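You operate a simulated robot arm through the tools that you are given. There is no shell and no other tool. Be economical: measure what you need, move in short steps, check, and stop when the job is done.

You run a simulated two-armed robot. Do the job below in one go: nothing can be reset, and whatever is moved stays where it is left.

## Task
Square up the crooked end plate in the jig.
Fine: slacken both plate screws, shut the orange lever, tighten them, open the lever.
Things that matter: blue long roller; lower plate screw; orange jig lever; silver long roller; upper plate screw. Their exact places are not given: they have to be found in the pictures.

It is judged by the outcome, as a careful person would: the job done as asked, and still so three seconds after it is handed in. It fails if anything else is knocked over, pushed out of place, dropped, spilled or broken.

## Robot
Two 7-joint arms with two-finger grippers on one trunk, hanging from a carriage that runs on a gantry, over the field with the corners [-1.174, 2.4], [-1.177, -0.1], [0.003, -0.101], [0.006, 2.399] (x, y) and turns from -6.807 to 5.184 rad about z. Base frame: it is fixed where the carriage stands at the start and does not move with it; the origin is on the floor, on the carriage's upright axis, x ahead of it, y to its left, z up. Readings come in m, rad, newtons and seconds.
The left shoulder is at the start at [0, 0.236, 1.567], the right one opposite. With the tool pointing down near the work surface each hand reaches from about 0.1 to 0.66 m from the robot's upright axis, wherever it stands, measured 20 degrees to its own side. Places, roughly: blue long roller (3x41x3 cm) [1.1, 0.1, 0.9]; lower plate screw [0.8, -0.3, 0.9]; orange jig lever [0.7, -0.2, 0.9]; silver long roller (3x41x3 cm) [1.1, 0.1, 0.9]; upper plate screw [0.8, -0.3, 1.1]. Payload 3.43 kg a hand.
The tool frame of a hand sits at the grasp point between the pads (the TCP): z along the fingers, y along the line on which they close. The tips reach 0.03 m beyond it. The gripper opens to 0.104 m. The gripper's body begins 0.057 m behind the TCP.
Orientation is that of the tool frame in the base frame, as a unit quaternion [w, x, y, z]. With the fingers straight down and closing along the base's y, the tool's x points along the base's -x, its y along +y and its z along -z.

## Interface
- The arms move only by the tool jog_arm. It takes "left_commands", "right_commands" or both (then of equal length, played together; a hand with none holds still); each is a list of rows, each a list of 3 entries, a list of its own where there are three numbers: the shift along the tool's x, y, z in m, then the turn, a rotation vector about the tool's x, y, z in rad, then the finger opening in m, from 0 to 0.104. In form: [[[dx, dy, dz], [wx, wy, wz], grip], ...]. A call has 1 to 12 rows; each row shifts and turns the commanded pose from where the row before left it, along the tool's axes as they then stand. Each row takes 0.2 s and may step no farther than 0.05 m and 0.15 rad from the row before; otherwise, or with a gripper value out of range, the whole call is refused. Where a pose cannot be reached the arm comes as near as it can. A force on the tool above 40 N (or 10 N above the force at the start of the call, whichever is more), or a blocked arm, ends the call early, and 0.2 s more pass. The fingers move at their own pace (about 0.045 m/s each) and stop on an object; they squeeze with about 42 N. The grip force told is the motor's: it shows also when the fingers shut on nothing. Time passes only in rows, and 0.2 s behind the last, so rows that do not move let the fingers close. The reply holds the time, the measured pose of the TCP, the force on the tool along the base axes, the opening and the grip force, in the units named above and with some noise, with the torque about the TCP (base axes, N m) and any sound that the robot's microphone picked up, and new pictures: "pictures" is both (left out), scene, wrist or none (wrist: the cameras of the hands that moved).
- Cameras (640 x 400 px; columns grow to the right, rows downward): "scene" is now at [0.2679, -0.0249, 1.6948]; the picture's right is [-0.35, -0.94, 0.00], its down [-0.77, 0.28, -0.57] and it looks along [0.54, -0.20, -0.82] (base axes); focal length 250 px, centre (320, 200). "left" rides on the left gripper at [0.067, -0.018, -0.09] in its tool frame; the picture's right is [0.25, 0.97, 0.00], its down [-0.73, 0.19, -0.66] and it looks along [-0.64, 0.17, 0.75] (tool axes); focal length 218 px, centre (320, 200). "right" rides on the right gripper at [0.067, 0.018, -0.09] in its tool frame; the picture's right is [-0.25, 0.97, 0.00], its down [-0.73, -0.19, -0.66] and it looks along [-0.64, -0.17, 0.75] (tool axes); focal length 218 px, centre (320, 200).
- lift_body(by): slides the trunk up (or, below 0, down) by that many m; the arms and the scene camera ride with it, the base frame stays. It gives what a move gives, with no picture.
- drive_base(legs): drives the robot by 1 to 6 legs, each [ahead, left, turn to the left] in m, m and rad, along the robot's own axes; the way and the turn of a leg run together, so that a leg with both is an arc; at most 1.5 m and 3.142 rad a leg. The arms and the cameras ride along, it lands a little off, and it stops where it bumps. It keeps to its track: a leg is cut to what the track allows. It gives what a move gives, and a new picture of the scene camera.
- head_to(pan, tilt): turns the head with the scene camera to pan (to the left, within 1.501 rad either way) and tilt (down, from -0.506 to 1.204), counted from straight ahead of the robot. It gives what a move gives, and a new picture of the scene camera.
- probe_pixels(camera, pixels): for up to 12 pixels [column, row] of the newest picture of that camera ("zoom" is the newest enlarged one), the place [x, y, z] in the base frame of the surface seen there, good to about 0.002 m. It takes no simulated time.
- enlarge(camera, box): a new picture of the part [left, top, right, bottom] of that camera's present view, enlarged. It takes no simulated time.
- job_done(): hands the job in; it is judged then, once.

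Keep the steps short. Do not move on a guess: measure, check each grasp and each placing, and mend mistakes. In all there are 80 turns and 260 pictures (those below and enlarged ones count). Leave the grippers open and the arms clear of the work at the hand-in unless told otherwise, and finish with a single line.

The tools are called after ">>>" as name(argument=value, ...) on one line, values as JSON. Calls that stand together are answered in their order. jog_arm: Moves the arms, as the interface text tells. Its arguments: {"type":"object","properties":{"left_commands":{"type":"array","items":{"type":"array"}},"right_commands":{"type":"array","items":{"type":"array"}},"pictures":{"type":"string","enum":["both","scene","wrist","none"]}},"required":[]} The other tools are called the same way: lift_body (by) slides the trunk up or down; drive_base (legs) drives the base; head_to (pan, tilt) turns the head that bears the scene camera; probe_pixels (camera, pixels) gives the place of the surface under pixels of a picture; enlarge (camera, box) takes an enlarged picture of a part of a camera's view; job_done () hands the job in.

At the start:

```text
t: 0.0
left_eef_pos: [0.5659, 0.1084, 1.1641]
left_tcp_rot: [0.0, 0.0, 1.0, 0.0]
left_wrist_force: [0.0, 0.0, 0.6]
left_wrist_torque: [-0.02, -0.01, -0.02]
left_opening: 0.104
left_gripper_force: 0.1
right_eef_pos: [0.4718, -0.4062, 1.1649]
right_tcp_rot: [0.0, 0.0, 1.0, 0.0]
right_wrist_force: [-0.6, 1.0, 0.7]
right_wrist_torque: [-0.02, 0.0, 0.01]
right_opening: 0.1038
right_gripper_force: 0.1
trunk travel left (down, up): [-0.478, 0.162]
robot x, y, heading: [0.0032, -0.0021, -0.006]
head pan, tilt: [-0.353, 0.962]
```

scene: 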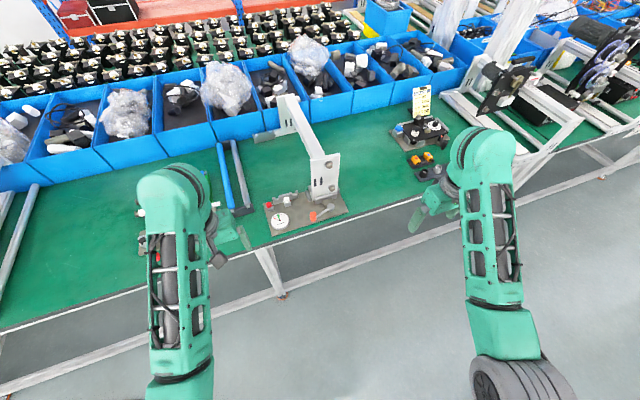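
right: 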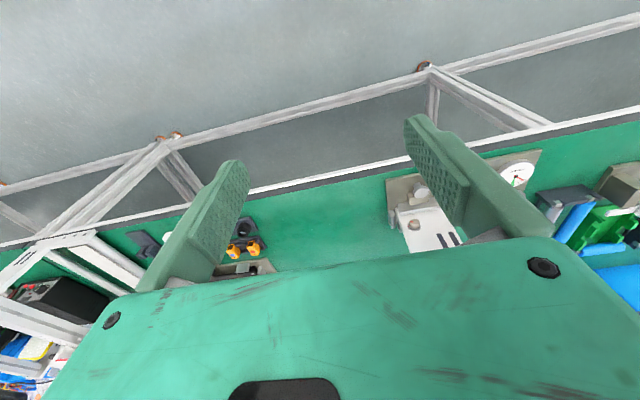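
left: 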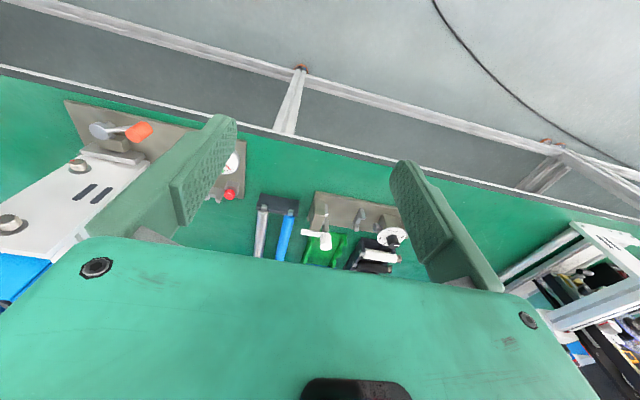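

I see the jig around (300,200) in the scene picture. I enlarge it for details.

>>> enlarge(camera="scene", box=[240, 80, 368, 240])

>>> enlarge(camera="left", box=[0, 90, 260, 260])

>>> enlarge(camera="right", box=[370, 130, 560, 250])

```text
2.50 times, centred on (304, 160) of scene
```

zoom: 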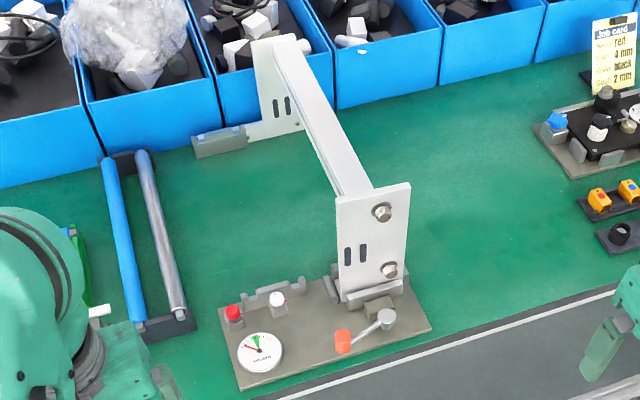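

```text
2.35 times, centred on (130, 175) of left
```

zoom: 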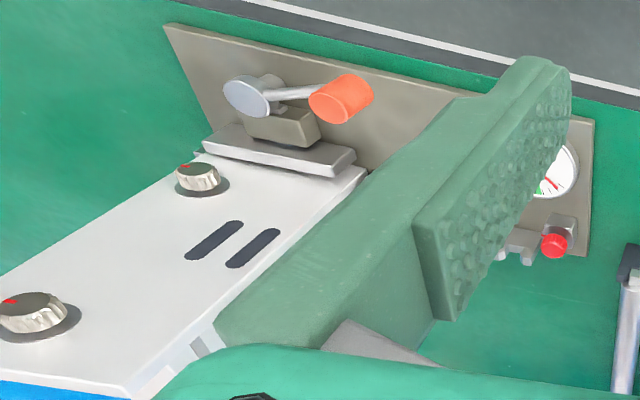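

```text
3.33 times, centred on (465, 190) of right
```

zoom: 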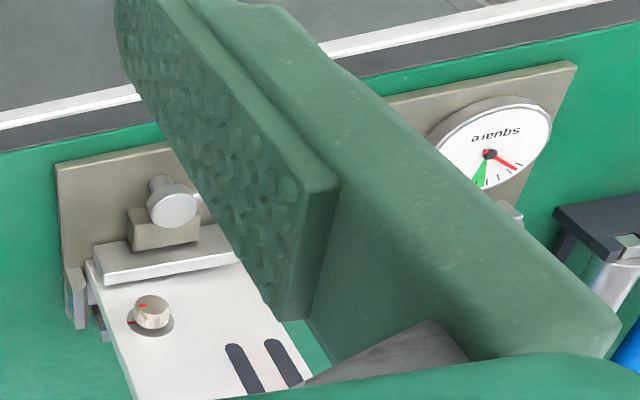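

Both screws sit on the plate's face toward the robot, the orange lever is in front, and a "square" dial is beside it. I enlarge more tightly so I can probe.

>>> enlarge(camera="scene", box=[260, 148, 356, 238])

```text
4.44 times, centred on (308, 193) of scene
```

zoom: 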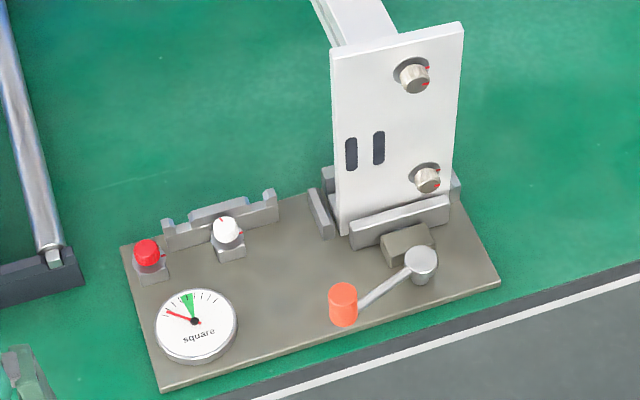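

>>> probe_pixels(camera="zoom", pixels=[[417, 79], [428, 181], [345, 289], [344, 312], [422, 258], [380, 290], [380, 110], [340, 60], [455, 35], [345, 220], [400, 220], [405, 250]])

>>> probe_pixels(camera="zoom", pixels=[[195, 321], [147, 248], [222, 228], [420, 285], [300, 330], [440, 100], [440, 145], [402, 65], [418, 172], [429, 76], [439, 172], [412, 90]])

```text
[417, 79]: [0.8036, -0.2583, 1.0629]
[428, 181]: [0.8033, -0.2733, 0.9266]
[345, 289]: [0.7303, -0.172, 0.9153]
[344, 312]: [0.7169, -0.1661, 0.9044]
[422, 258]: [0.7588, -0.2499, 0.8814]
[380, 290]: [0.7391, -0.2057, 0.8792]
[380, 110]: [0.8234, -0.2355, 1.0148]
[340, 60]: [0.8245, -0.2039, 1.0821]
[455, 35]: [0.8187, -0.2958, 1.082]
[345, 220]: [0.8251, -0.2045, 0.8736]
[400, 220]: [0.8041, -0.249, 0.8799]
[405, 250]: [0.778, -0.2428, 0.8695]
```

```text
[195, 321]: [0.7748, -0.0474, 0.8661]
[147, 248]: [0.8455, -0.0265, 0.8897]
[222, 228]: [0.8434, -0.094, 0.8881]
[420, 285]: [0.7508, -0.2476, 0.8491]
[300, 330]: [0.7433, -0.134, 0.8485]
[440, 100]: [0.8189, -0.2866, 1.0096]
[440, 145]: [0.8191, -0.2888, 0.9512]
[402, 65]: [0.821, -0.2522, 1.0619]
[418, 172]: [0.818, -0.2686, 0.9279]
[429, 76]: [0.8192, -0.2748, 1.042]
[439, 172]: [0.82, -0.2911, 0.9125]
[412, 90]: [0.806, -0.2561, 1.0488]
```

The plate faces the robot at x≈0.82, with the screws at (0.80, -0.26, 1.06) and (0.80, -0.28, 0.92). I check where the table's edge is, and look at the lever and dial closely.

>>> probe_pixels(camera="scene", pixels=[[262, 246], [380, 205], [120, 290], [275, 290], [300, 236], [350, 215], [268, 204], [430, 200]])

>>> enlarge(camera="scene", box=[300, 180, 348, 228])

>>> enlarge(camera="scene", box=[310, 150, 350, 198])

>>> enlarge(camera="left", box=[60, 100, 170, 170])

```text
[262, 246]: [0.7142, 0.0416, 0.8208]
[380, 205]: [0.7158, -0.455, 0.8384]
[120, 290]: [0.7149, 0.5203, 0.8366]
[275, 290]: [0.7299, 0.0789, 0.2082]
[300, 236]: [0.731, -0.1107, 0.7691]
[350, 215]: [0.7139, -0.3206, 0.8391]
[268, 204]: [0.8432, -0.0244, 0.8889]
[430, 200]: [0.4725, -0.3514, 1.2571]
```

```text
8.33 times, centred on (324, 204) of scene
```

zoom: 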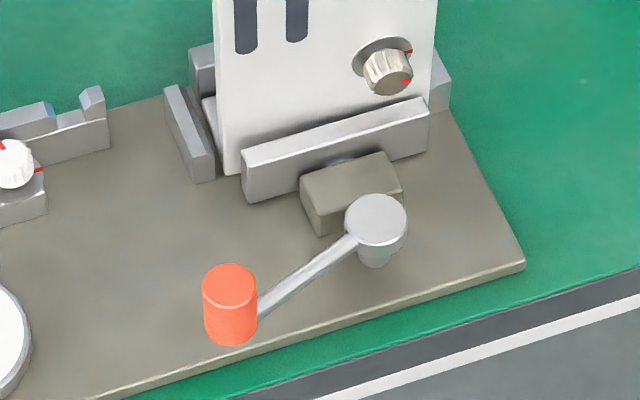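

```text
8.33 times, centred on (330, 174) of scene
```

zoom: 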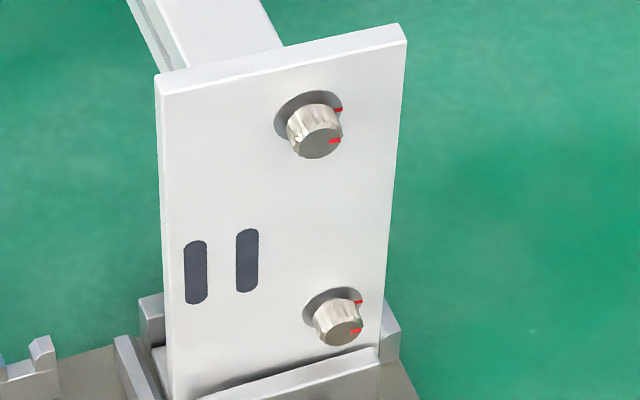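

```text
5.71 times, centred on (115, 135) of left
```

zoom: 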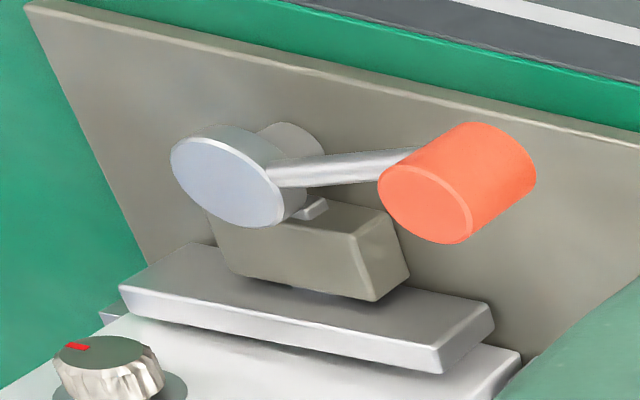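

The red marks on knobs and plate line up, so both screws are tight. The lever turns on an upright pin at (0.757, -0.249). I move the left hand back and pitch the right hand to point ahead, moving forward a little.

>>> jog_arm(left_commands=[[[0.02, 0, 0], [0, 0, 0], 0.104], [[0.02, 0, 0], [0, 0, 0], 0.104], [[0.02, 0, 0], [0, 0, 0], 0.104], [[0.02, 0, 0], [0, 0, 0], 0.104], [[0.02, 0, 0], [0, 0, 0], 0.104], [[0, 0.01, 0], [0, 0, 0], 0.104], [[0, 0.01, 0], [0, 0, 0], 0.104], [[0, 0.01, 0], [0, 0, 0], 0.104], [[0, 0.01, 0], [0, 0, 0], 0.104], [[0, 0.01, 0], [0, 0, 0], 0.104], [[0, 0, 0], [0, 0, 0], 0.104]], right_commands=[[[-0.015, 0.012, 0], [0, -0.15, 0], 0.104], [[-0.015, 0.012, 0.002], [0, -0.15, 0], 0.104], [[-0.014, 0.012, 0.004], [0, -0.15, 0], 0.104], [[-0.0135, 0.012, 0.0065], [0, -0.15, 0], 0.104], [[-0.0124, 0.012, 0.0085], [0, -0.15, 0], 0.104], [[-0.011, 0.012, 0.01], [0, -0.15, 0], 0.104], [[-0.0093, 0.012, 0.0117], [0, -0.15, 0], 0.104], [[-0.0075, 0.012, 0.013], [0, -0.15, 0], 0.104], [[-0.0054, 0.012, 0.014], [0, -0.15, 0], 0.104], [[-0.003, 0.012, 0.0147], [0, -0.15, 0], 0.104], [[0, 0.012, 0.015], [0, -0.07, 0], 0.104]], pictures="both")

```text
t: 2.4
left_eef_pos: [0.465, 0.1582, 1.1654]
left_tcp_rot: [0.0, 0.0, 1.0, -0.001]
left_wrist_force: [-0.4, 0.7, -0.3]
left_wrist_torque: [0.0, -0.02, -0.01]
left_opening: 0.1038
left_gripper_force: 0.1
right_eef_pos: [0.6209, -0.2141, 1.2587]
right_tcp_rot: [0.669, -0.02, 0.743, -0.02]
right_wrist_force: [0.4, -0.1, -0.3]
right_wrist_torque: [0.02, 0.01, -0.02]
right_opening: 0.104
right_gripper_force: 0.0
right hand out of reach, approached as far as the arm can: row 6, 7, 8, 9, 10, 11
trunk travel left (down, up): [-0.478, 0.162]
robot x, y, heading: [-0.0024, 0.0015, 0.002]
head pan, tilt: [-0.353, 0.962]
```

scene: 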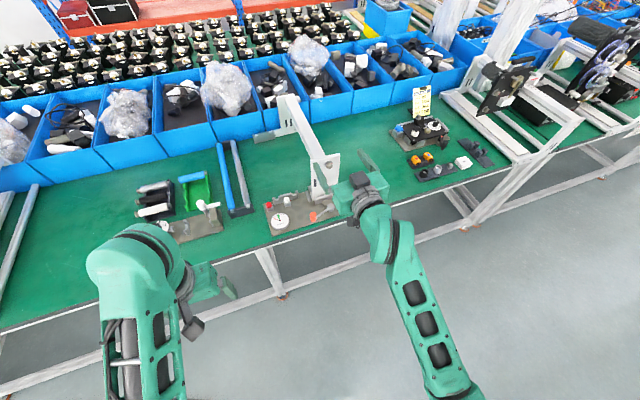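
right: 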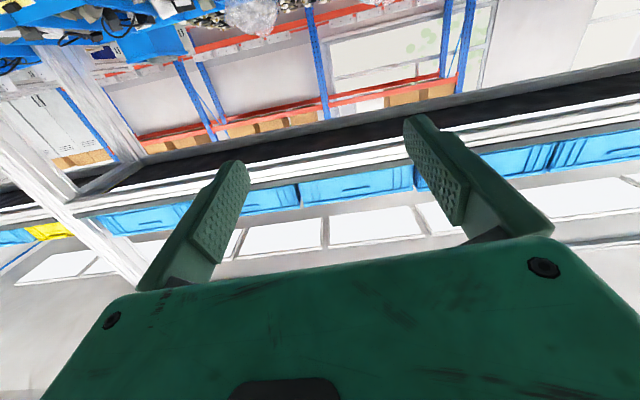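
left: 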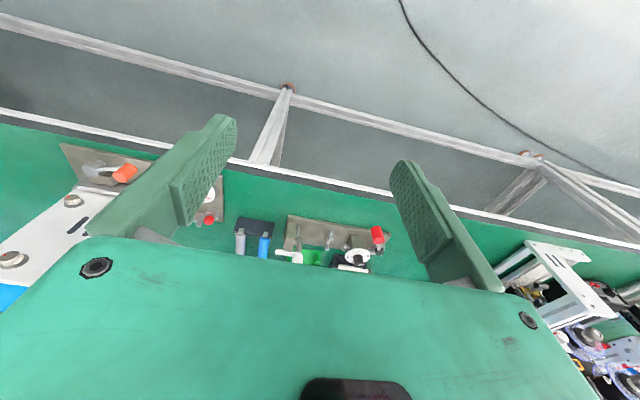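

The right hand is almost level now (about 6° down) but hit its reach limit. I lower the trunk by 0.25 m; the hands stay in front of the table edge (x<0.70).

>>> lift_body(by=-0.25)

```text
t: 5.0
left_eef_pos: [0.4643, 0.1589, 0.9153]
left_tcp_rot: [0.0, 0.0, 1.0, 0.0]
left_wrist_force: [-1.1, -0.2, -0.2]
left_wrist_torque: [-0.02, -0.01, -0.01]
left_opening: 0.1039
left_gripper_force: 0.1
right_eef_pos: [0.6216, -0.2138, 1.0078]
right_tcp_rot: [0.669, -0.019, 0.743, -0.021]
right_wrist_force: [-0.3, 0.2, 0.9]
right_wrist_torque: [0.02, -0.02, -0.02]
right_opening: 0.1037
right_gripper_force: 0.0
trunk travel left (down, up): [-0.228, 0.412]
robot x, y, heading: [-0.0004, -0.0025, -0.001]
head pan, tilt: [-0.353, 0.962]
```

Next I line the right hand up in front of the upper screw, at y≈-0.263 and z≈1.056.

>>> jog_arm(right_commands=[[[-0.02, -0.02, 0], [0, -0.05, 0], 0.08], [[-0.02, -0.02, 0], [0, -0.05, 0], 0.06], [[-0.008, -0.01, 0.01], [0, 0, 0], 0.05], [[0, 0, 0.01], [0, 0, 0], 0.05]])

```text
t: 6.0
left_eef_pos: [0.4655, 0.1584, 0.9153]
left_tcp_rot: [0.0, 0.0, 1.0, 0.0]
left_wrist_force: [-0.8, 0.2, -0.3]
left_wrist_torque: [-0.03, -0.04, 0.01]
left_opening: 0.1039
left_gripper_force: 0.1
right_eef_pos: [0.6425, -0.2148, 1.0631]
right_tcp_rot: [0.704, -0.018, 0.709, -0.025]
right_wrist_force: [0.4, -0.2, 1.2]
right_wrist_torque: [0.0, -0.01, -0.03]
right_opening: 0.0499
right_gripper_force: 0.0
right hand out of reach, approached as far as the arm can: row 1, 2, 3
trunk travel left (down, up): [-0.228, 0.412]
robot x, y, heading: [0.0019, 0.0005, 0.002]
head pan, tilt: [-0.353, 0.962]
```

scene: 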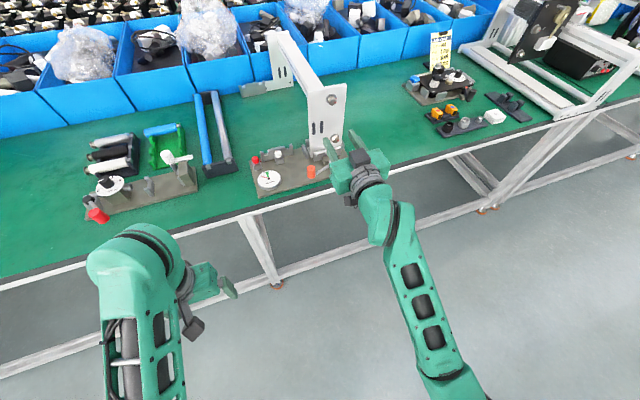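
right: 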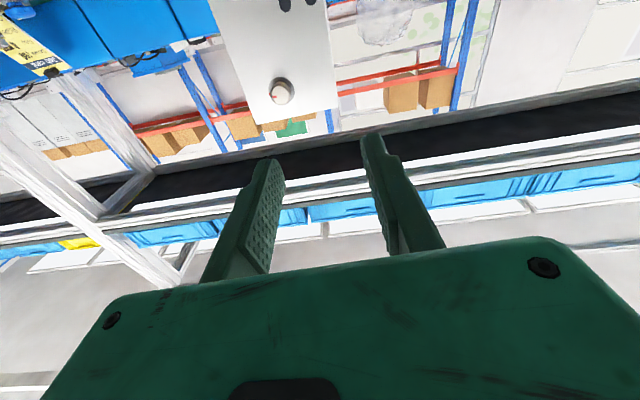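

The y move did not happen. I test small pure moves to find which way is limited.

>>> jog_arm(right_commands=[[[0, -0.015, 0], [0, 0, 0], 0.05], [[0, -0.015, 0], [0, 0, 0], 0.05]], pictures="none")

>>> jog_arm(right_commands=[[[0, 0, 0], [0, 0, 0.15], 0.05], [[0, 0, 0], [0, 0, 0.15], 0.05]], pictures="none")

```text
t: 6.6
left_eef_pos: [0.4642, 0.1583, 0.9136]
left_tcp_rot: [-0.001, -0.001, 1.0, 0.0]
left_wrist_force: [0.2, 0.9, -0.7]
left_wrist_torque: [-0.01, -0.03, -0.03]
left_opening: 0.104
left_gripper_force: 0.0
right_eef_pos: [0.6407, -0.2178, 1.0647]
right_tcp_rot: [0.704, -0.016, 0.709, -0.024]
right_wrist_force: [-0.6, -0.3, 0.0]
right_wrist_torque: [0.02, 0.0, 0.02]
right_opening: 0.05
right_gripper_force: 0.0
right hand out of reach, approached as far as the arm can: row 1, 2
trunk travel left (down, up): [-0.228, 0.412]
robot x, y, heading: [0.0032, 0.0047, -0.001]
head pan, tilt: [-0.353, 0.962]
```

```text
t: 7.2
left_eef_pos: [0.4659, 0.1573, 0.915]
left_tcp_rot: [-0.001, 0.001, 1.0, -0.001]
left_wrist_force: [0.2, 0.7, -0.7]
left_wrist_torque: [0.04, 0.01, 0.02]
left_opening: 0.1042
left_gripper_force: 0.1
right_eef_pos: [0.6188, -0.2266, 1.1322]
right_tcp_rot: [0.68, 0.043, 0.731, 0.043]
right_wrist_force: [0.0, -0.2, -0.4]
right_wrist_torque: [0.01, -0.03, 0.04]
right_opening: 0.0499
right_gripper_force: 0.1
right hand out of reach, approached as far as the arm can: row 1, 2
trunk travel left (down, up): [-0.228, 0.412]
robot x, y, heading: [-0.0039, 0.0028, -0.0]
head pan, tilt: [-0.353, 0.962]
```

Rolling to + makes it worse, so a wrist roll joint is at its stop. I roll the other way.

>>> jog_arm(right_commands=[[[0, 0, 0], [0, 0, -0.15], 0.05], [[0, 0, 0], [0, 0, -0.15], 0.05], [[0, 0, 0], [0, 0, -0.15], 0.05], [[0, 0, 0], [0, 0, -0.15], 0.05], [[0, 0, 0], [0, 0, -0.15], 0.05], [[0, 0, 0], [0, 0, -0.15], 0.05]], pictures="none")

```text
t: 8.6
left_eef_pos: [0.4652, 0.1586, 0.9149]
left_tcp_rot: [0.0, -0.001, 1.0, 0.0]
left_wrist_force: [0.3, 0.3, 0.2]
left_wrist_torque: [0.0, 0.01, 0.01]
left_opening: 0.104
left_gripper_force: 0.1
right_eef_pos: [0.6178, -0.226, 1.1317]
right_tcp_rot: [0.631, -0.281, 0.675, -0.257]
right_wrist_force: [-0.2, 0.0, -0.5]
right_wrist_torque: [-0.01, 0.0, -0.02]
right_opening: 0.0497
right_gripper_force: 0.1
trunk travel left (down, up): [-0.228, 0.412]
robot x, y, heading: [0.0026, -0.0016, 0.0]
head pan, tilt: [-0.353, 0.962]
```

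Rolling to −45° works and is reachable. I move in front of the upper screw (about [0.69, -0.26, 1.052]) and align the tool with the plate's normal.

>>> jog_arm(right_commands=[[[0.0195, 0.007, 0.019], [0, 0, 0], 0.05], [[0.0195, 0.007, 0.019], [0, 0, 0], 0.05], [[0.0195, 0.007, 0.019], [0, 0, 0], 0.05], [[0.0195, 0.007, 0.019], [0, 0, 0], 0.05], [[0, 0, 0], [0.098, 0, 0], 0.05]], pictures="both")

```text
t: 9.8
left_eef_pos: [0.4646, 0.1585, 0.915]
left_tcp_rot: [0.0, 0.0, 1.0, -0.001]
left_wrist_force: [-0.8, 1.2, 0.2]
left_wrist_torque: [-0.03, 0.03, 0.03]
left_opening: 0.1042
left_gripper_force: 0.1
right_eef_pos: [0.6765, -0.2137, 1.0751]
right_tcp_rot: [0.645, -0.248, 0.662, -0.288]
right_wrist_force: [0.2, 0.2, -0.4]
right_wrist_torque: [0.01, 0.0, -0.03]
right_opening: 0.0498
right_gripper_force: 0.1
right hand out of reach, approached as far as the arm can: row 1, 2, 3, 4
trunk travel left (down, up): [-0.228, 0.412]
robot x, y, heading: [0.0009, 0.0034, -0.002]
head pan, tilt: [-0.353, 0.962]
```

scene: 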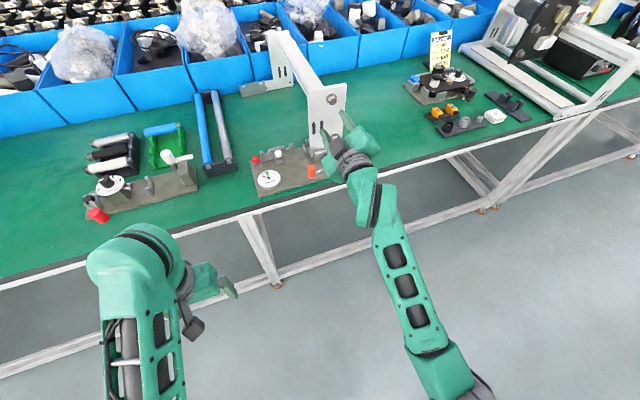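
right: 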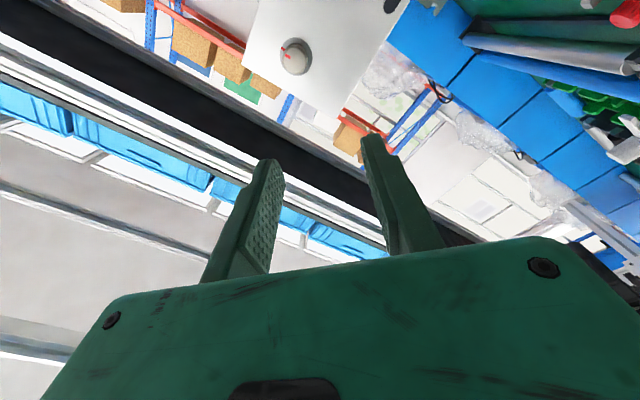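

The hand will not go right of y≈-0.214 in this posture. The track allows the base to move 0.095 m right, so I drive there; tips stay at x≈0.71, clear of the plate.

>>> drive_base(legs=[[0, -0.095, 0]])

```text
t: 10.9
left_eef_pos: [0.4646, 0.0638, 0.9152]
left_tcp_rot: [-0.001, 0.0, 1.0, 0.0]
left_wrist_force: [1.0, 0.1, 0.0]
left_wrist_torque: [0.01, -0.02, 0.03]
left_opening: 0.1041
left_gripper_force: 0.0
right_eef_pos: [0.6758, -0.3101, 1.0761]
right_tcp_rot: [0.645, -0.248, 0.663, -0.289]
right_wrist_force: [0.5, -0.9, -0.1]
right_wrist_torque: [0.01, 0.01, -0.01]
right_opening: 0.0502
right_gripper_force: 0.0
trunk travel left (down, up): [-0.228, 0.412]
robot x, y, heading: [0.0012, -0.0961, -0.004]
head pan, tilt: [-0.353, 0.962]
```

scene: 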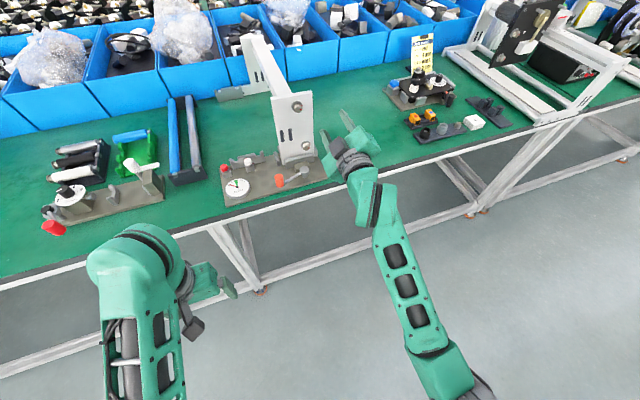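

Now I enlarge the plate and probe the screws again with this clearer view.

>>> enlarge(camera="scene", box=[264, 85, 328, 195])

>>> enlarge(camera="scene", box=[276, 90, 324, 120])

>>> probe_pixels(camera="zoom", pixels=[[300, 100], [200, 150], [420, 150], [320, 330]])

```text
3.64 times, centred on (296, 140) of scene
```

zoom: 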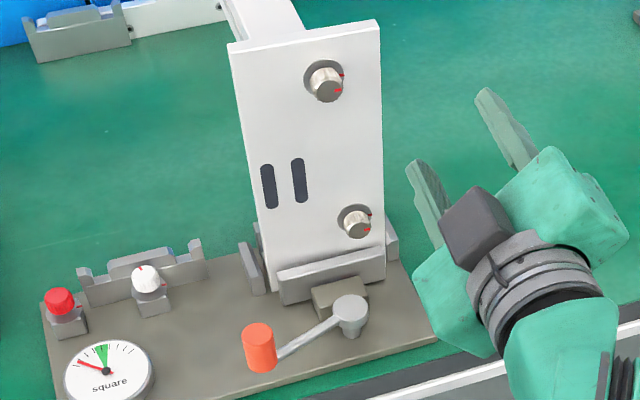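

```text
13.33 times, centred on (300, 105) of scene
```

zoom: 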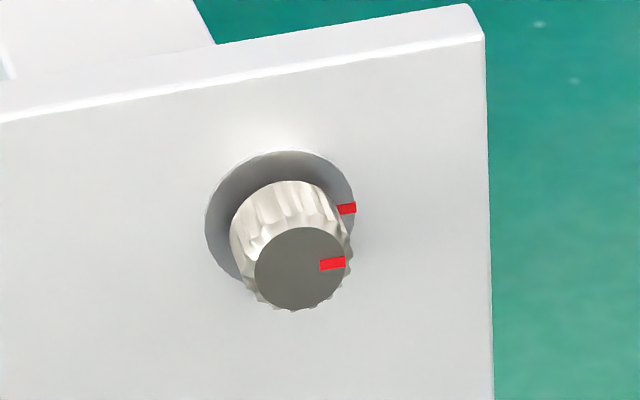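

```text
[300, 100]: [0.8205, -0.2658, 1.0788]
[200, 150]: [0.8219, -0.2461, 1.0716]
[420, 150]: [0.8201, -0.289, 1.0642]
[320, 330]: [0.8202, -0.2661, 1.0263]
```

>>> probe_pixels(camera="zoom", pixels=[[298, 270], [270, 270], [320, 270], [298, 245], [298, 300], [207, 225], [284, 152], [240, 225], [262, 195], [310, 195], [350, 240], [356, 200]])

>>> enlarge(camera="scene", box=[285, 135, 325, 160])

```text
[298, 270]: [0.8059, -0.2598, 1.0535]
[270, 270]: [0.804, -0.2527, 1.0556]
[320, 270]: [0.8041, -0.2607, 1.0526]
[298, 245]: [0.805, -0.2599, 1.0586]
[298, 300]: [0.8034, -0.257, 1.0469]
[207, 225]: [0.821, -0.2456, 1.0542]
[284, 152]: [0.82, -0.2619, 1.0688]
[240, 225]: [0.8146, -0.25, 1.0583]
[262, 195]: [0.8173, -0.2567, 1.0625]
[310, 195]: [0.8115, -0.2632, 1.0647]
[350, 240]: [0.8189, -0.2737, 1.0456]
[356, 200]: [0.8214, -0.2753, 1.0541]
```

```text
16.00 times, centred on (305, 148) of scene
```

zoom: 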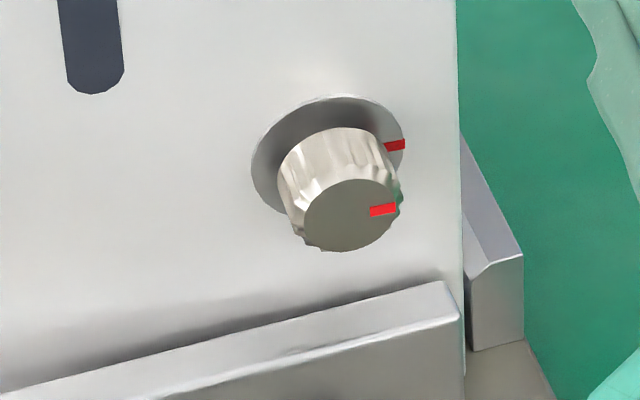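

>>> probe_pixels(camera="zoom", pixels=[[348, 215], [252, 170], [405, 140], [335, 97], [300, 380], [200, 365], [440, 290], [250, 250], [100, 250], [440, 200]])

```text
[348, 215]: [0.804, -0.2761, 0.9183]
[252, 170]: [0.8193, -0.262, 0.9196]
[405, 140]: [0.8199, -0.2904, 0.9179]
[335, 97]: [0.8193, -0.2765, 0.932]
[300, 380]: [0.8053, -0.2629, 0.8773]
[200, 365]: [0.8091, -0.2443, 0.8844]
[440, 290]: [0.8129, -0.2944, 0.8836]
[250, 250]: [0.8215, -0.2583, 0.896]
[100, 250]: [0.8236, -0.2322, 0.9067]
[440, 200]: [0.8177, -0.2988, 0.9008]
```

Upper screw: centre (0.805, -0.2595, 1.054), radius ≈0.010; the plate face is at x≈0.82. Lower screw: (0.804, -0.276, 0.918). I move the hand to 4.5 cm before grasp depth on the upper one.

>>> jog_arm(right_commands=[[[-0.0086, 0.0191, 0.0201], [0, 0, 0], 0.05], [[-0.0086, 0.0191, 0.0201], [0, 0, 0], 0.05], [[-0.0086, 0.0191, 0.0201], [0, 0, 0], 0.05], [[0, 0, 0], [0, 0, 0], 0.05]], pictures="both")

```text
t: 11.9
left_eef_pos: [0.4637, 0.0632, 0.9152]
left_tcp_rot: [0.0, 0.0, 1.0, 0.0]
left_wrist_force: [-0.2, -0.9, -0.2]
left_wrist_torque: [0.0, -0.01, 0.01]
left_opening: 0.1038
left_gripper_force: 0.1
right_eef_pos: [0.7396, -0.2551, 1.0535]
right_tcp_rot: [0.645, -0.25, 0.663, -0.287]
right_wrist_force: [0.4, -0.2, 0.3]
right_wrist_torque: [0.01, 0.03, 0.01]
right_opening: 0.05
right_gripper_force: 0.0
trunk travel left (down, up): [-0.228, 0.412]
robot x, y, heading: [-0.0007, -0.0942, -0.004]
head pan, tilt: [-0.353, 0.962]
```

scene: 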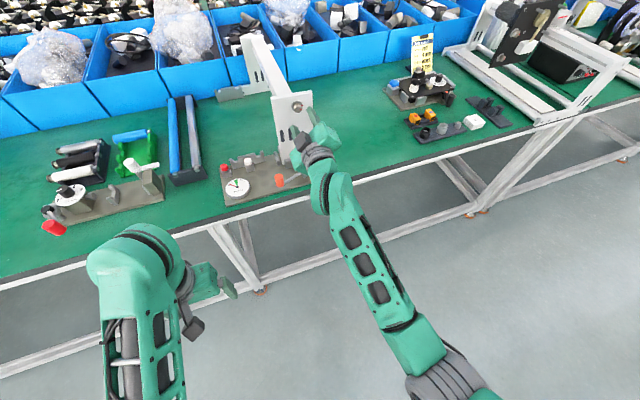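
right: 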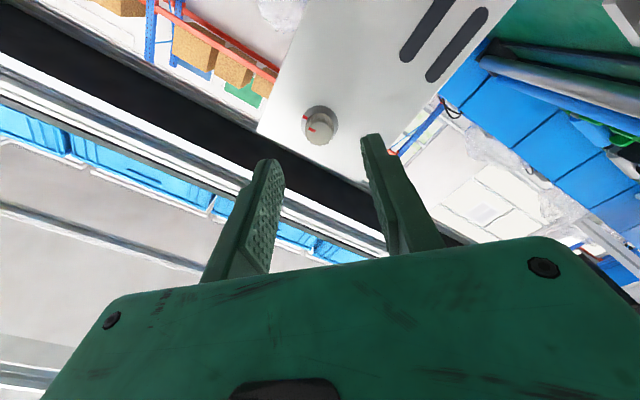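

On target. I advance 4.5 cm (tips to x≈0.815) and close gently on the knob.

>>> jog_arm(right_commands=[[[0, 0, 0.015], [0, 0, 0], 0.05], [[0, 0, 0.015], [0, 0, 0], 0.05], [[0, 0, 0.015], [0, 0, 0], 0.05], [[0, 0, 0], [0, 0, 0], 0.05]], pictures="wrist")

>>> jog_arm(right_commands=[[[0, 0, 0], [0, 0, 0], 0.03], [[0, 0, 0], [0, 0, 0], 0.01], [[0, 0, 0], [0, 0, 0], 0.01], [[0, 0, 0], [0, 0, 0], 0.01]], pictures="wrist")

```text
t: 12.9
left_eef_pos: [0.4638, 0.0638, 0.9137]
left_tcp_rot: [0.0, -0.001, 1.0, 0.0]
left_wrist_force: [-0.7, -0.1, 0.8]
left_wrist_torque: [-0.01, 0.0, -0.01]
left_opening: 0.1041
left_gripper_force: 0.1
right_eef_pos: [0.7864, -0.257, 1.0539]
right_tcp_rot: [0.645, -0.25, 0.662, -0.288]
right_wrist_force: [0.1, -0.2, -0.1]
right_wrist_torque: [0.0, 0.0, 0.01]
right_opening: 0.05
right_gripper_force: 0.1
trunk travel left (down, up): [-0.228, 0.412]
robot x, y, heading: [0.0007, -0.0927, -0.004]
head pan, tilt: [-0.353, 0.962]
```

right: 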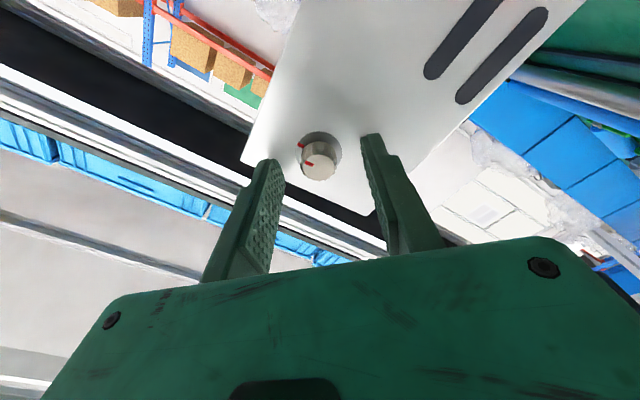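

```text
t: 13.9
left_eef_pos: [0.465, 0.0635, 0.9145]
left_tcp_rot: [-0.001, 0.0, 1.0, 0.0]
left_wrist_force: [-0.6, -0.7, -0.6]
left_wrist_torque: [-0.03, 0.02, 0.01]
left_opening: 0.104
left_gripper_force: 0.0
right_eef_pos: [0.7874, -0.2577, 1.0551]
right_tcp_rot: [0.645, -0.249, 0.662, -0.288]
right_wrist_force: [0.9, -2.0, 1.4]
right_wrist_torque: [0.01, -0.11, -0.14]
right_opening: 0.0209
right_gripper_force: 42.3
trunk travel left (down, up): [-0.228, 0.412]
robot x, y, heading: [-0.0009, -0.0929, -0.001]
head pan, tilt: [-0.353, 0.962]
```

right: 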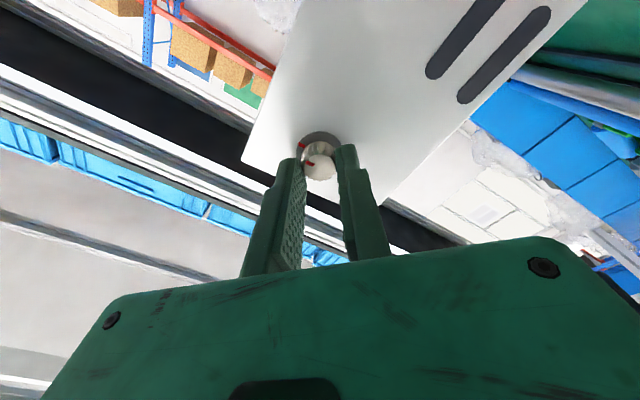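

The knob is held at 0.021 m. I turn it counter-clockwise (negative about tool z) 0.45 rad and read the torque.

>>> jog_arm(right_commands=[[[0, 0, 0], [0, 0, -0.15], 0.01], [[0, 0, 0], [0, 0, -0.15], 0.01], [[0, 0, 0], [0, 0, -0.15], 0.01]], pictures="wrist")

```text
t: 14.7
left_eef_pos: [0.4639, 0.0645, 0.9151]
left_tcp_rot: [-0.001, 0.0, 1.0, 0.0]
left_wrist_force: [-0.4, -0.6, 0.3]
left_wrist_torque: [0.0, 0.02, -0.02]
left_opening: 0.1039
left_gripper_force: 0.1
right_eef_pos: [0.786, -0.257, 1.0551]
right_tcp_rot: [0.564, -0.391, 0.589, -0.426]
right_wrist_force: [-4.5, -1.2, 2.3]
right_wrist_torque: [0.03, -0.12, -0.24]
right_opening: 0.0207
right_gripper_force: 42.4
trunk travel left (down, up): [-0.228, 0.412]
robot x, y, heading: [0.0021, -0.0956, -0.0]
head pan, tilt: [-0.353, 0.962]
```

right: 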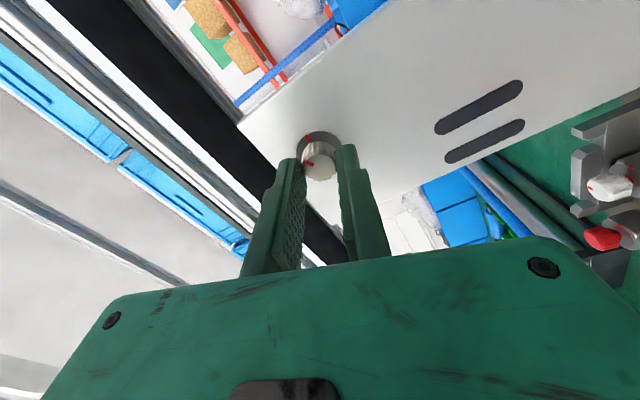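

The knob turns with the hand while the plate mark stays. I continue by another 1.2 rad.

>>> jog_arm(right_commands=[[[0, 0, 0], [0, 0, -0.15], 0.01], [[0, 0, 0], [0, 0, -0.15], 0.01], [[0, 0, 0], [0, 0, -0.15], 0.01], [[0, 0, 0], [0, 0, -0.15], 0.01], [[0, 0, 0], [0, 0, -0.15], 0.01], [[0, 0, 0], [0, 0, -0.15], 0.01], [[0, 0, 0], [0, 0, -0.15], 0.01], [[0, 0, 0], [0, 0, -0.15], 0.01]], pictures="both")

>>> enlarge(camera="right", box=[270, 110, 366, 200])

>>> enlarge(camera="scene", box=[216, 85, 328, 205])

```text
t: 16.5
left_eef_pos: [0.4642, 0.0634, 0.9156]
left_tcp_rot: [0.001, 0.001, 1.0, 0.0]
left_wrist_force: [-0.3, 0.5, 0.1]
left_wrist_torque: [0.0, 0.0, 0.03]
left_opening: 0.1039
left_gripper_force: 0.1
right_eef_pos: [0.7846, -0.257, 1.0546]
right_tcp_rot: [-0.226, 0.655, -0.267, 0.67]
right_wrist_force: [-4.1, -0.6, 3.5]
right_wrist_torque: [0.03, 0.22, 0.01]
right_opening: 0.0208
right_gripper_force: 42.0
trunk travel left (down, up): [-0.228, 0.412]
robot x, y, heading: [-0.0019, -0.0976, -0.002]
head pan, tilt: [-0.353, 0.962]
```

scene: 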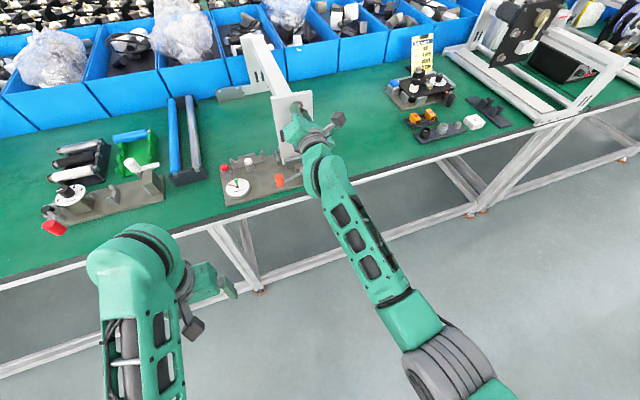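
right: 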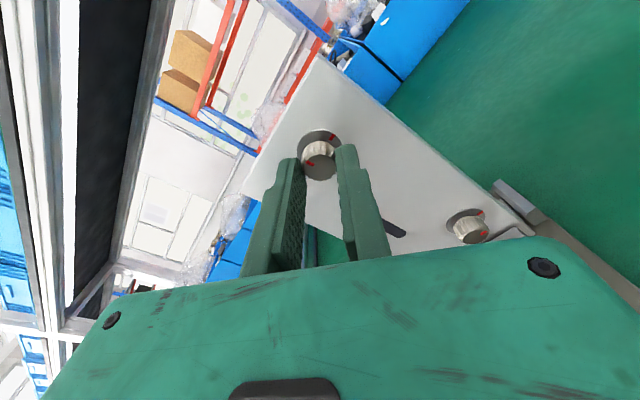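

```text
4.44 times, centred on (318, 155) of right
```

zoom: 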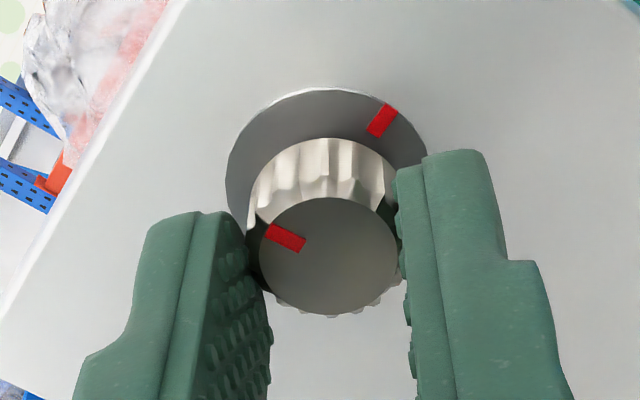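

```text
3.33 times, centred on (272, 145) of scene
```

zoom: 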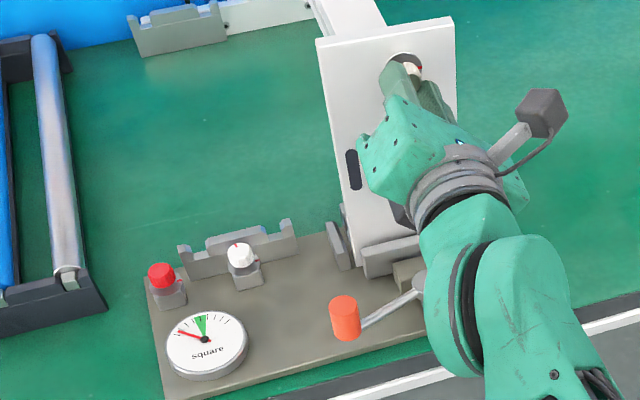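

It has turned about 95° freely with no click. I turn 0.6 rad more, so it is well slack but far from coming out.

>>> jog_arm(right_commands=[[[0, 0, 0], [0, 0, -0.15], 0.01], [[0, 0, 0], [0, 0, -0.15], 0.01], [[0, 0, 0], [0, 0, -0.15], 0.01], [[0, 0, 0], [0, 0, -0.15], 0.01]], pictures="wrist")

```text
t: 17.5
left_eef_pos: [0.4641, 0.0635, 0.9153]
left_tcp_rot: [0.0, 0.0, 1.0, 0.0]
left_wrist_force: [0.3, -0.7, 0.6]
left_wrist_torque: [-0.01, 0.02, 0.02]
left_opening: 0.1041
left_gripper_force: 0.0
right_eef_pos: [0.7853, -0.2577, 1.053]
right_tcp_rot: [-0.018, 0.705, -0.061, 0.706]
right_wrist_force: [-5.5, -0.7, 5.5]
right_wrist_torque: [0.06, 0.42, -0.01]
right_opening: 0.0206
right_gripper_force: 42.5
trunk travel left (down, up): [-0.228, 0.412]
robot x, y, heading: [-0.0015, -0.0973, -0.002]
head pan, tilt: [-0.353, 0.962]
```

right: 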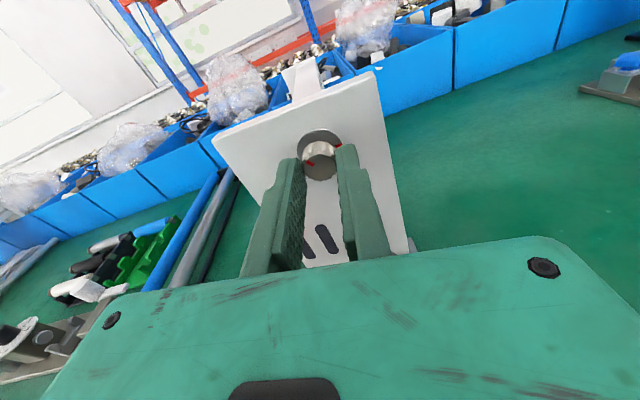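

The upper screw has turned about 130°. I release, back off 5 cm and check the marks.

>>> jog_arm(right_commands=[[[0, 0, 0], [0, 0, 0], 0.05], [[0, 0, 0], [0, 0, 0], 0.05], [[0, 0, 0], [0, 0, 0], 0.05], [[0, 0, -0.015], [0, 0, 0], 0.05], [[0, 0, -0.02], [0, 0, 0], 0.05], [[0, 0, -0.02], [0, 0, 0], 0.05]], pictures="wrist")

>>> enlarge(camera="right", box=[230, 70, 410, 220])

```text
t: 18.9
left_eef_pos: [0.4627, 0.0654, 0.9159]
left_tcp_rot: [0.0, 0.0, 1.0, 0.0]
left_wrist_force: [0.2, -0.1, -0.8]
left_wrist_torque: [0.01, 0.01, 0.04]
left_opening: 0.1041
left_gripper_force: 0.0
right_eef_pos: [0.7284, -0.2546, 1.0536]
right_tcp_rot: [-0.018, 0.705, -0.061, 0.706]
right_wrist_force: [-0.1, 0.3, 0.1]
right_wrist_torque: [-0.02, 0.03, -0.01]
right_opening: 0.0502
right_gripper_force: 0.0
trunk travel left (down, up): [-0.228, 0.412]
robot x, y, heading: [0.0004, -0.0944, 0.002]
head pan, tilt: [-0.353, 0.962]
```

right: 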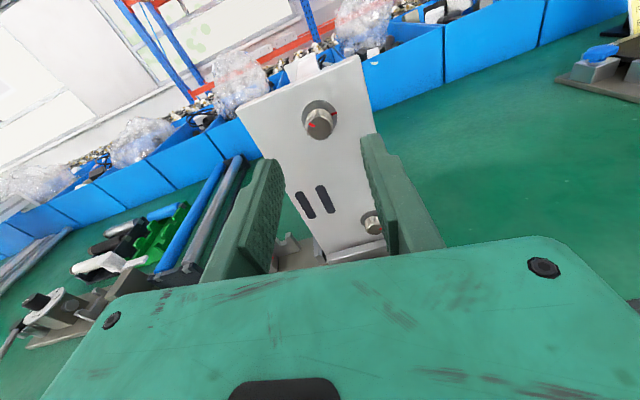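

```text
2.67 times, centred on (320, 145) of right
```

zoom: 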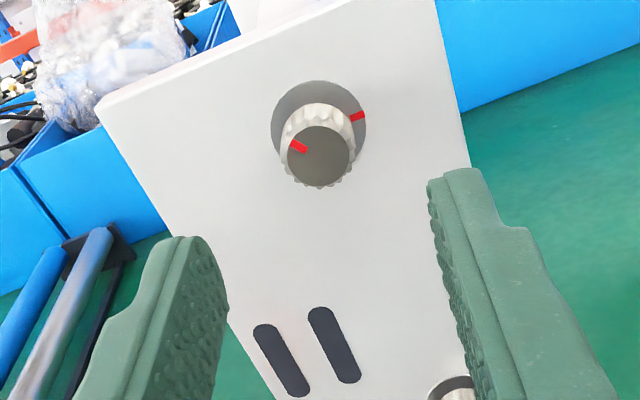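

The mark moved from the right to the left-hand side, so the upper screw is slack. Next I roll the hand back 1.8 rad in free space before going down to the lower screw.

>>> jog_arm(right_commands=[[[0, 0, 0], [0, 0, 0.15], 0.05], [[0, 0, 0], [0, 0, 0.15], 0.05], [[0, 0, 0], [0, 0, 0.15], 0.05], [[0, 0, 0], [0, 0, 0.15], 0.05], [[0, 0, 0], [0, 0, 0.15], 0.05], [[0, 0, 0], [0, 0, 0.15], 0.05], [[0, 0, 0], [0, 0, 0.15], 0.05], [[0, 0, 0], [0, 0, 0.15], 0.05], [[0, 0, 0], [0, 0, 0.15], 0.05], [[0, 0, 0], [0, 0, 0.15], 0.04], [[0, 0, 0], [0, 0, 0.15], 0.034], [[0, 0, 0], [0, 0, 0.15], 0.034]], pictures="none")

```text
t: 21.5
left_eef_pos: [0.4645, 0.0636, 0.9168]
left_tcp_rot: [0.0, 0.0, 1.0, -0.001]
left_wrist_force: [0.2, 0.1, 0.2]
left_wrist_torque: [-0.01, -0.01, 0.0]
left_opening: 0.1042
left_gripper_force: 0.1
right_eef_pos: [0.7315, -0.2543, 1.0543]
right_tcp_rot: [0.565, -0.39, 0.591, -0.424]
right_wrist_force: [-0.1, -0.4, 0.0]
right_wrist_torque: [0.01, -0.04, -0.01]
right_opening: 0.0337
right_gripper_force: 0.1
trunk travel left (down, up): [-0.228, 0.412]
robot x, y, heading: [0.0017, -0.0932, 0.003]
head pan, tilt: [-0.353, 0.962]
```

Now I shift down in front of the lower screw, to (0.731, -0.271, 0.918).

>>> jog_arm(right_commands=[[[0.0155, 0.0307, 0], [0, 0, 0], 0.034], [[0.0155, 0.0307, 0], [0, 0, 0], 0.034], [[0.0155, 0.0307, 0], [0, 0, 0], 0.034], [[0.0155, 0.0307, 0], [0, 0, 0], 0.034], [[0, 0, 0], [0, 0, 0], 0.034]], pictures="both")

>>> enlarge(camera="right", box=[230, 70, 410, 220])

```text
t: 22.7
left_eef_pos: [0.4656, 0.0652, 0.9152]
left_tcp_rot: [0.0, 0.0, 1.0, 0.0]
left_wrist_force: [-0.2, 0.5, 0.2]
left_wrist_torque: [-0.02, -0.03, 0.0]
left_opening: 0.104
left_gripper_force: 0.0
right_eef_pos: [0.7302, -0.2722, 0.9184]
right_tcp_rot: [0.564, -0.391, 0.59, -0.425]
right_wrist_force: [-0.5, -0.9, 0.1]
right_wrist_torque: [0.02, -0.02, -0.01]
right_opening: 0.0341
right_gripper_force: 0.0
trunk travel left (down, up): [-0.228, 0.412]
robot x, y, heading: [-0.0029, -0.0941, 0.002]
head pan, tilt: [-0.353, 0.962]
```

scene: 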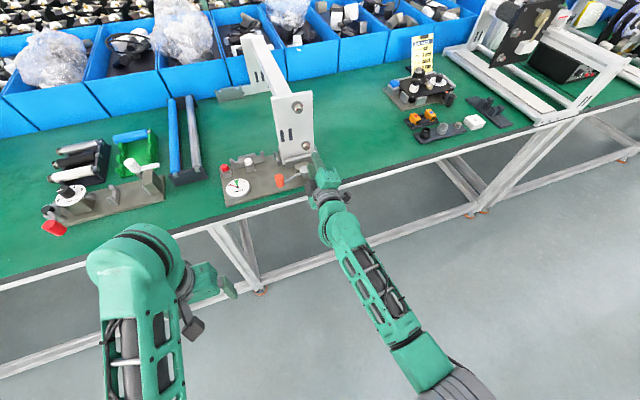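
right: 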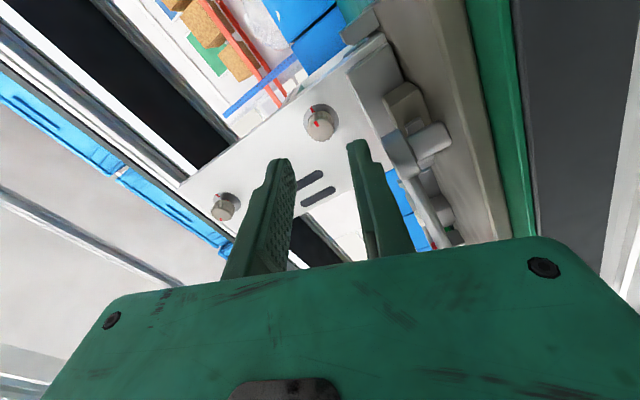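

```text
2.67 times, centred on (320, 145) of right
```

zoom: 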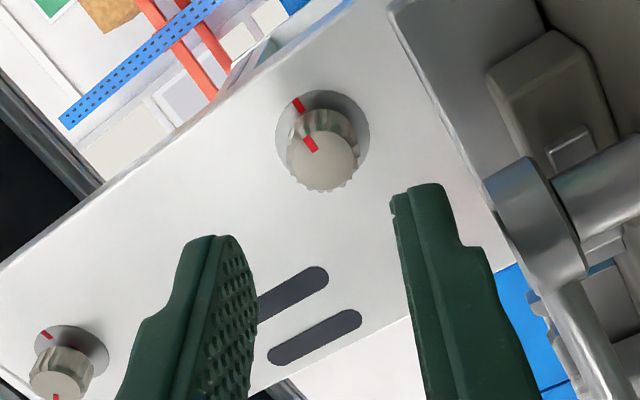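

The lever's cap lies close to the lower finger's path, so I measure it.

>>> probe_pixels(camera="zoom", pixels=[[520, 170], [540, 215], [560, 260], [500, 190], [320, 160], [330, 130], [300, 105], [480, 240], [600, 200], [575, 150]])

```text
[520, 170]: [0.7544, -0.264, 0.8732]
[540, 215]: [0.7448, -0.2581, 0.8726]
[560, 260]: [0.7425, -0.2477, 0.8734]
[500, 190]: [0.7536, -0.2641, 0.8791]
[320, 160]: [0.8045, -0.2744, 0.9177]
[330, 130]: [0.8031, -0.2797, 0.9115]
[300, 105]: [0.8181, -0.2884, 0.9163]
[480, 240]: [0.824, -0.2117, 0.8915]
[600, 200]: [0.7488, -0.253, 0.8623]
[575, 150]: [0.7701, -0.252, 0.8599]
```

The cap's top is at z≈0.881 and the lower finger edge at ≈0.889, so it clears. I advance 5.5 cm and close on the lower screw.

>>> jog_arm(right_commands=[[[0, 0, 0.014], [0, 0, 0], 0.034], [[0, 0, 0.014], [0, 0, 0], 0.034], [[0, 0, 0.014], [0, 0, 0], 0.034], [[0, 0, 0.013], [0, 0, 0], 0.034], [[0, 0, 0], [0, 0, 0], 0.01], [[0, 0, 0], [0, 0, 0], 0.01], [[0, 0, 0], [0, 0, 0], 0.01]], pictures="wrist")

```text
t: 24.3
left_eef_pos: [0.4644, 0.0643, 0.9155]
left_tcp_rot: [0.0, -0.001, 1.0, 0.0]
left_wrist_force: [-0.6, -0.1, -0.1]
left_wrist_torque: [0.04, -0.03, -0.01]
left_opening: 0.1041
left_gripper_force: 0.1
right_eef_pos: [0.7735, -0.2758, 0.9361]
right_tcp_rot: [0.565, -0.389, 0.591, -0.425]
right_wrist_force: [-0.5, -0.8, 0.6]
right_wrist_torque: [-0.04, -0.04, 0.0]
right_opening: 0.01
right_gripper_force: 0.1
right hand out of reach, approached as far as the arm can: row 2, 3, 4
trunk travel left (down, up): [-0.228, 0.412]
robot x, y, heading: [0.0001, -0.0935, -0.004]
head pan, tilt: [-0.353, 0.962]
```

right: 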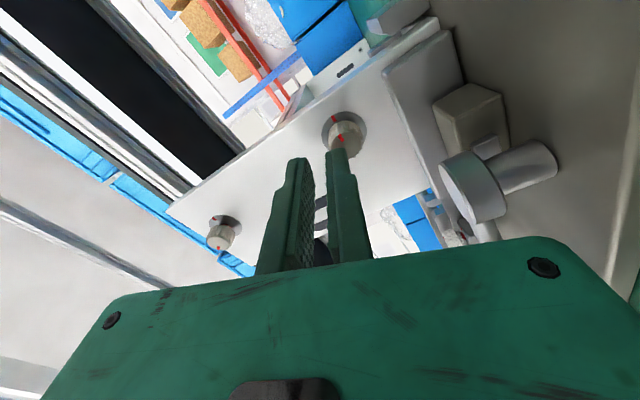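

The arm ran out of reach and rode up, so the fingers shut on nothing. I back off straight, shut, in front of the table edge, then lower the trunk.

>>> jog_arm(right_commands=[[[0, 0, -0.025], [0, 0, 0], 0.01], [[0, 0, -0.03], [0, 0, 0], 0.01], [[0, 0, -0.03], [0, 0, 0], 0.034], [[0, 0, -0.03], [0, 0, 0], 0.034], [[0, 0, -0.03], [0, 0, 0], 0.034]], pictures="none")

>>> lift_body(by=-0.13)

```text
t: 25.5
left_eef_pos: [0.4634, 0.0639, 0.9158]
left_tcp_rot: [0.0, 0.0, 1.0, 0.0]
left_wrist_force: [-0.5, -0.2, 0.2]
left_wrist_torque: [0.01, 0.01, -0.02]
left_opening: 0.104
left_gripper_force: 0.0
right_eef_pos: [0.6262, -0.2684, 0.9349]
right_tcp_rot: [0.564, -0.389, 0.591, -0.426]
right_wrist_force: [0.2, 0.3, 0.3]
right_wrist_torque: [0.02, 0.0, 0.03]
right_opening: 0.034
right_gripper_force: 0.0
trunk travel left (down, up): [-0.228, 0.412]
robot x, y, heading: [-0.0035, -0.0897, 0.0]
head pan, tilt: [-0.353, 0.962]
```

```text
t: 27.1
left_eef_pos: [0.4649, 0.0646, 0.786]
left_tcp_rot: [0.0, 0.0, 1.0, 0.001]
left_wrist_force: [0.3, 0.2, -1.0]
left_wrist_torque: [0.03, 0.04, 0.01]
left_opening: 0.104
left_gripper_force: 0.0
right_eef_pos: [0.6285, -0.2692, 0.8051]
right_tcp_rot: [0.565, -0.39, 0.591, -0.424]
right_wrist_force: [0.3, 0.7, -0.1]
right_wrist_torque: [-0.02, 0.0, -0.02]
right_opening: 0.0339
right_gripper_force: 0.1
trunk travel left (down, up): [-0.098, 0.542]
robot x, y, heading: [-0.0033, -0.0929, -0.0]
head pan, tilt: [-0.353, 0.962]
```

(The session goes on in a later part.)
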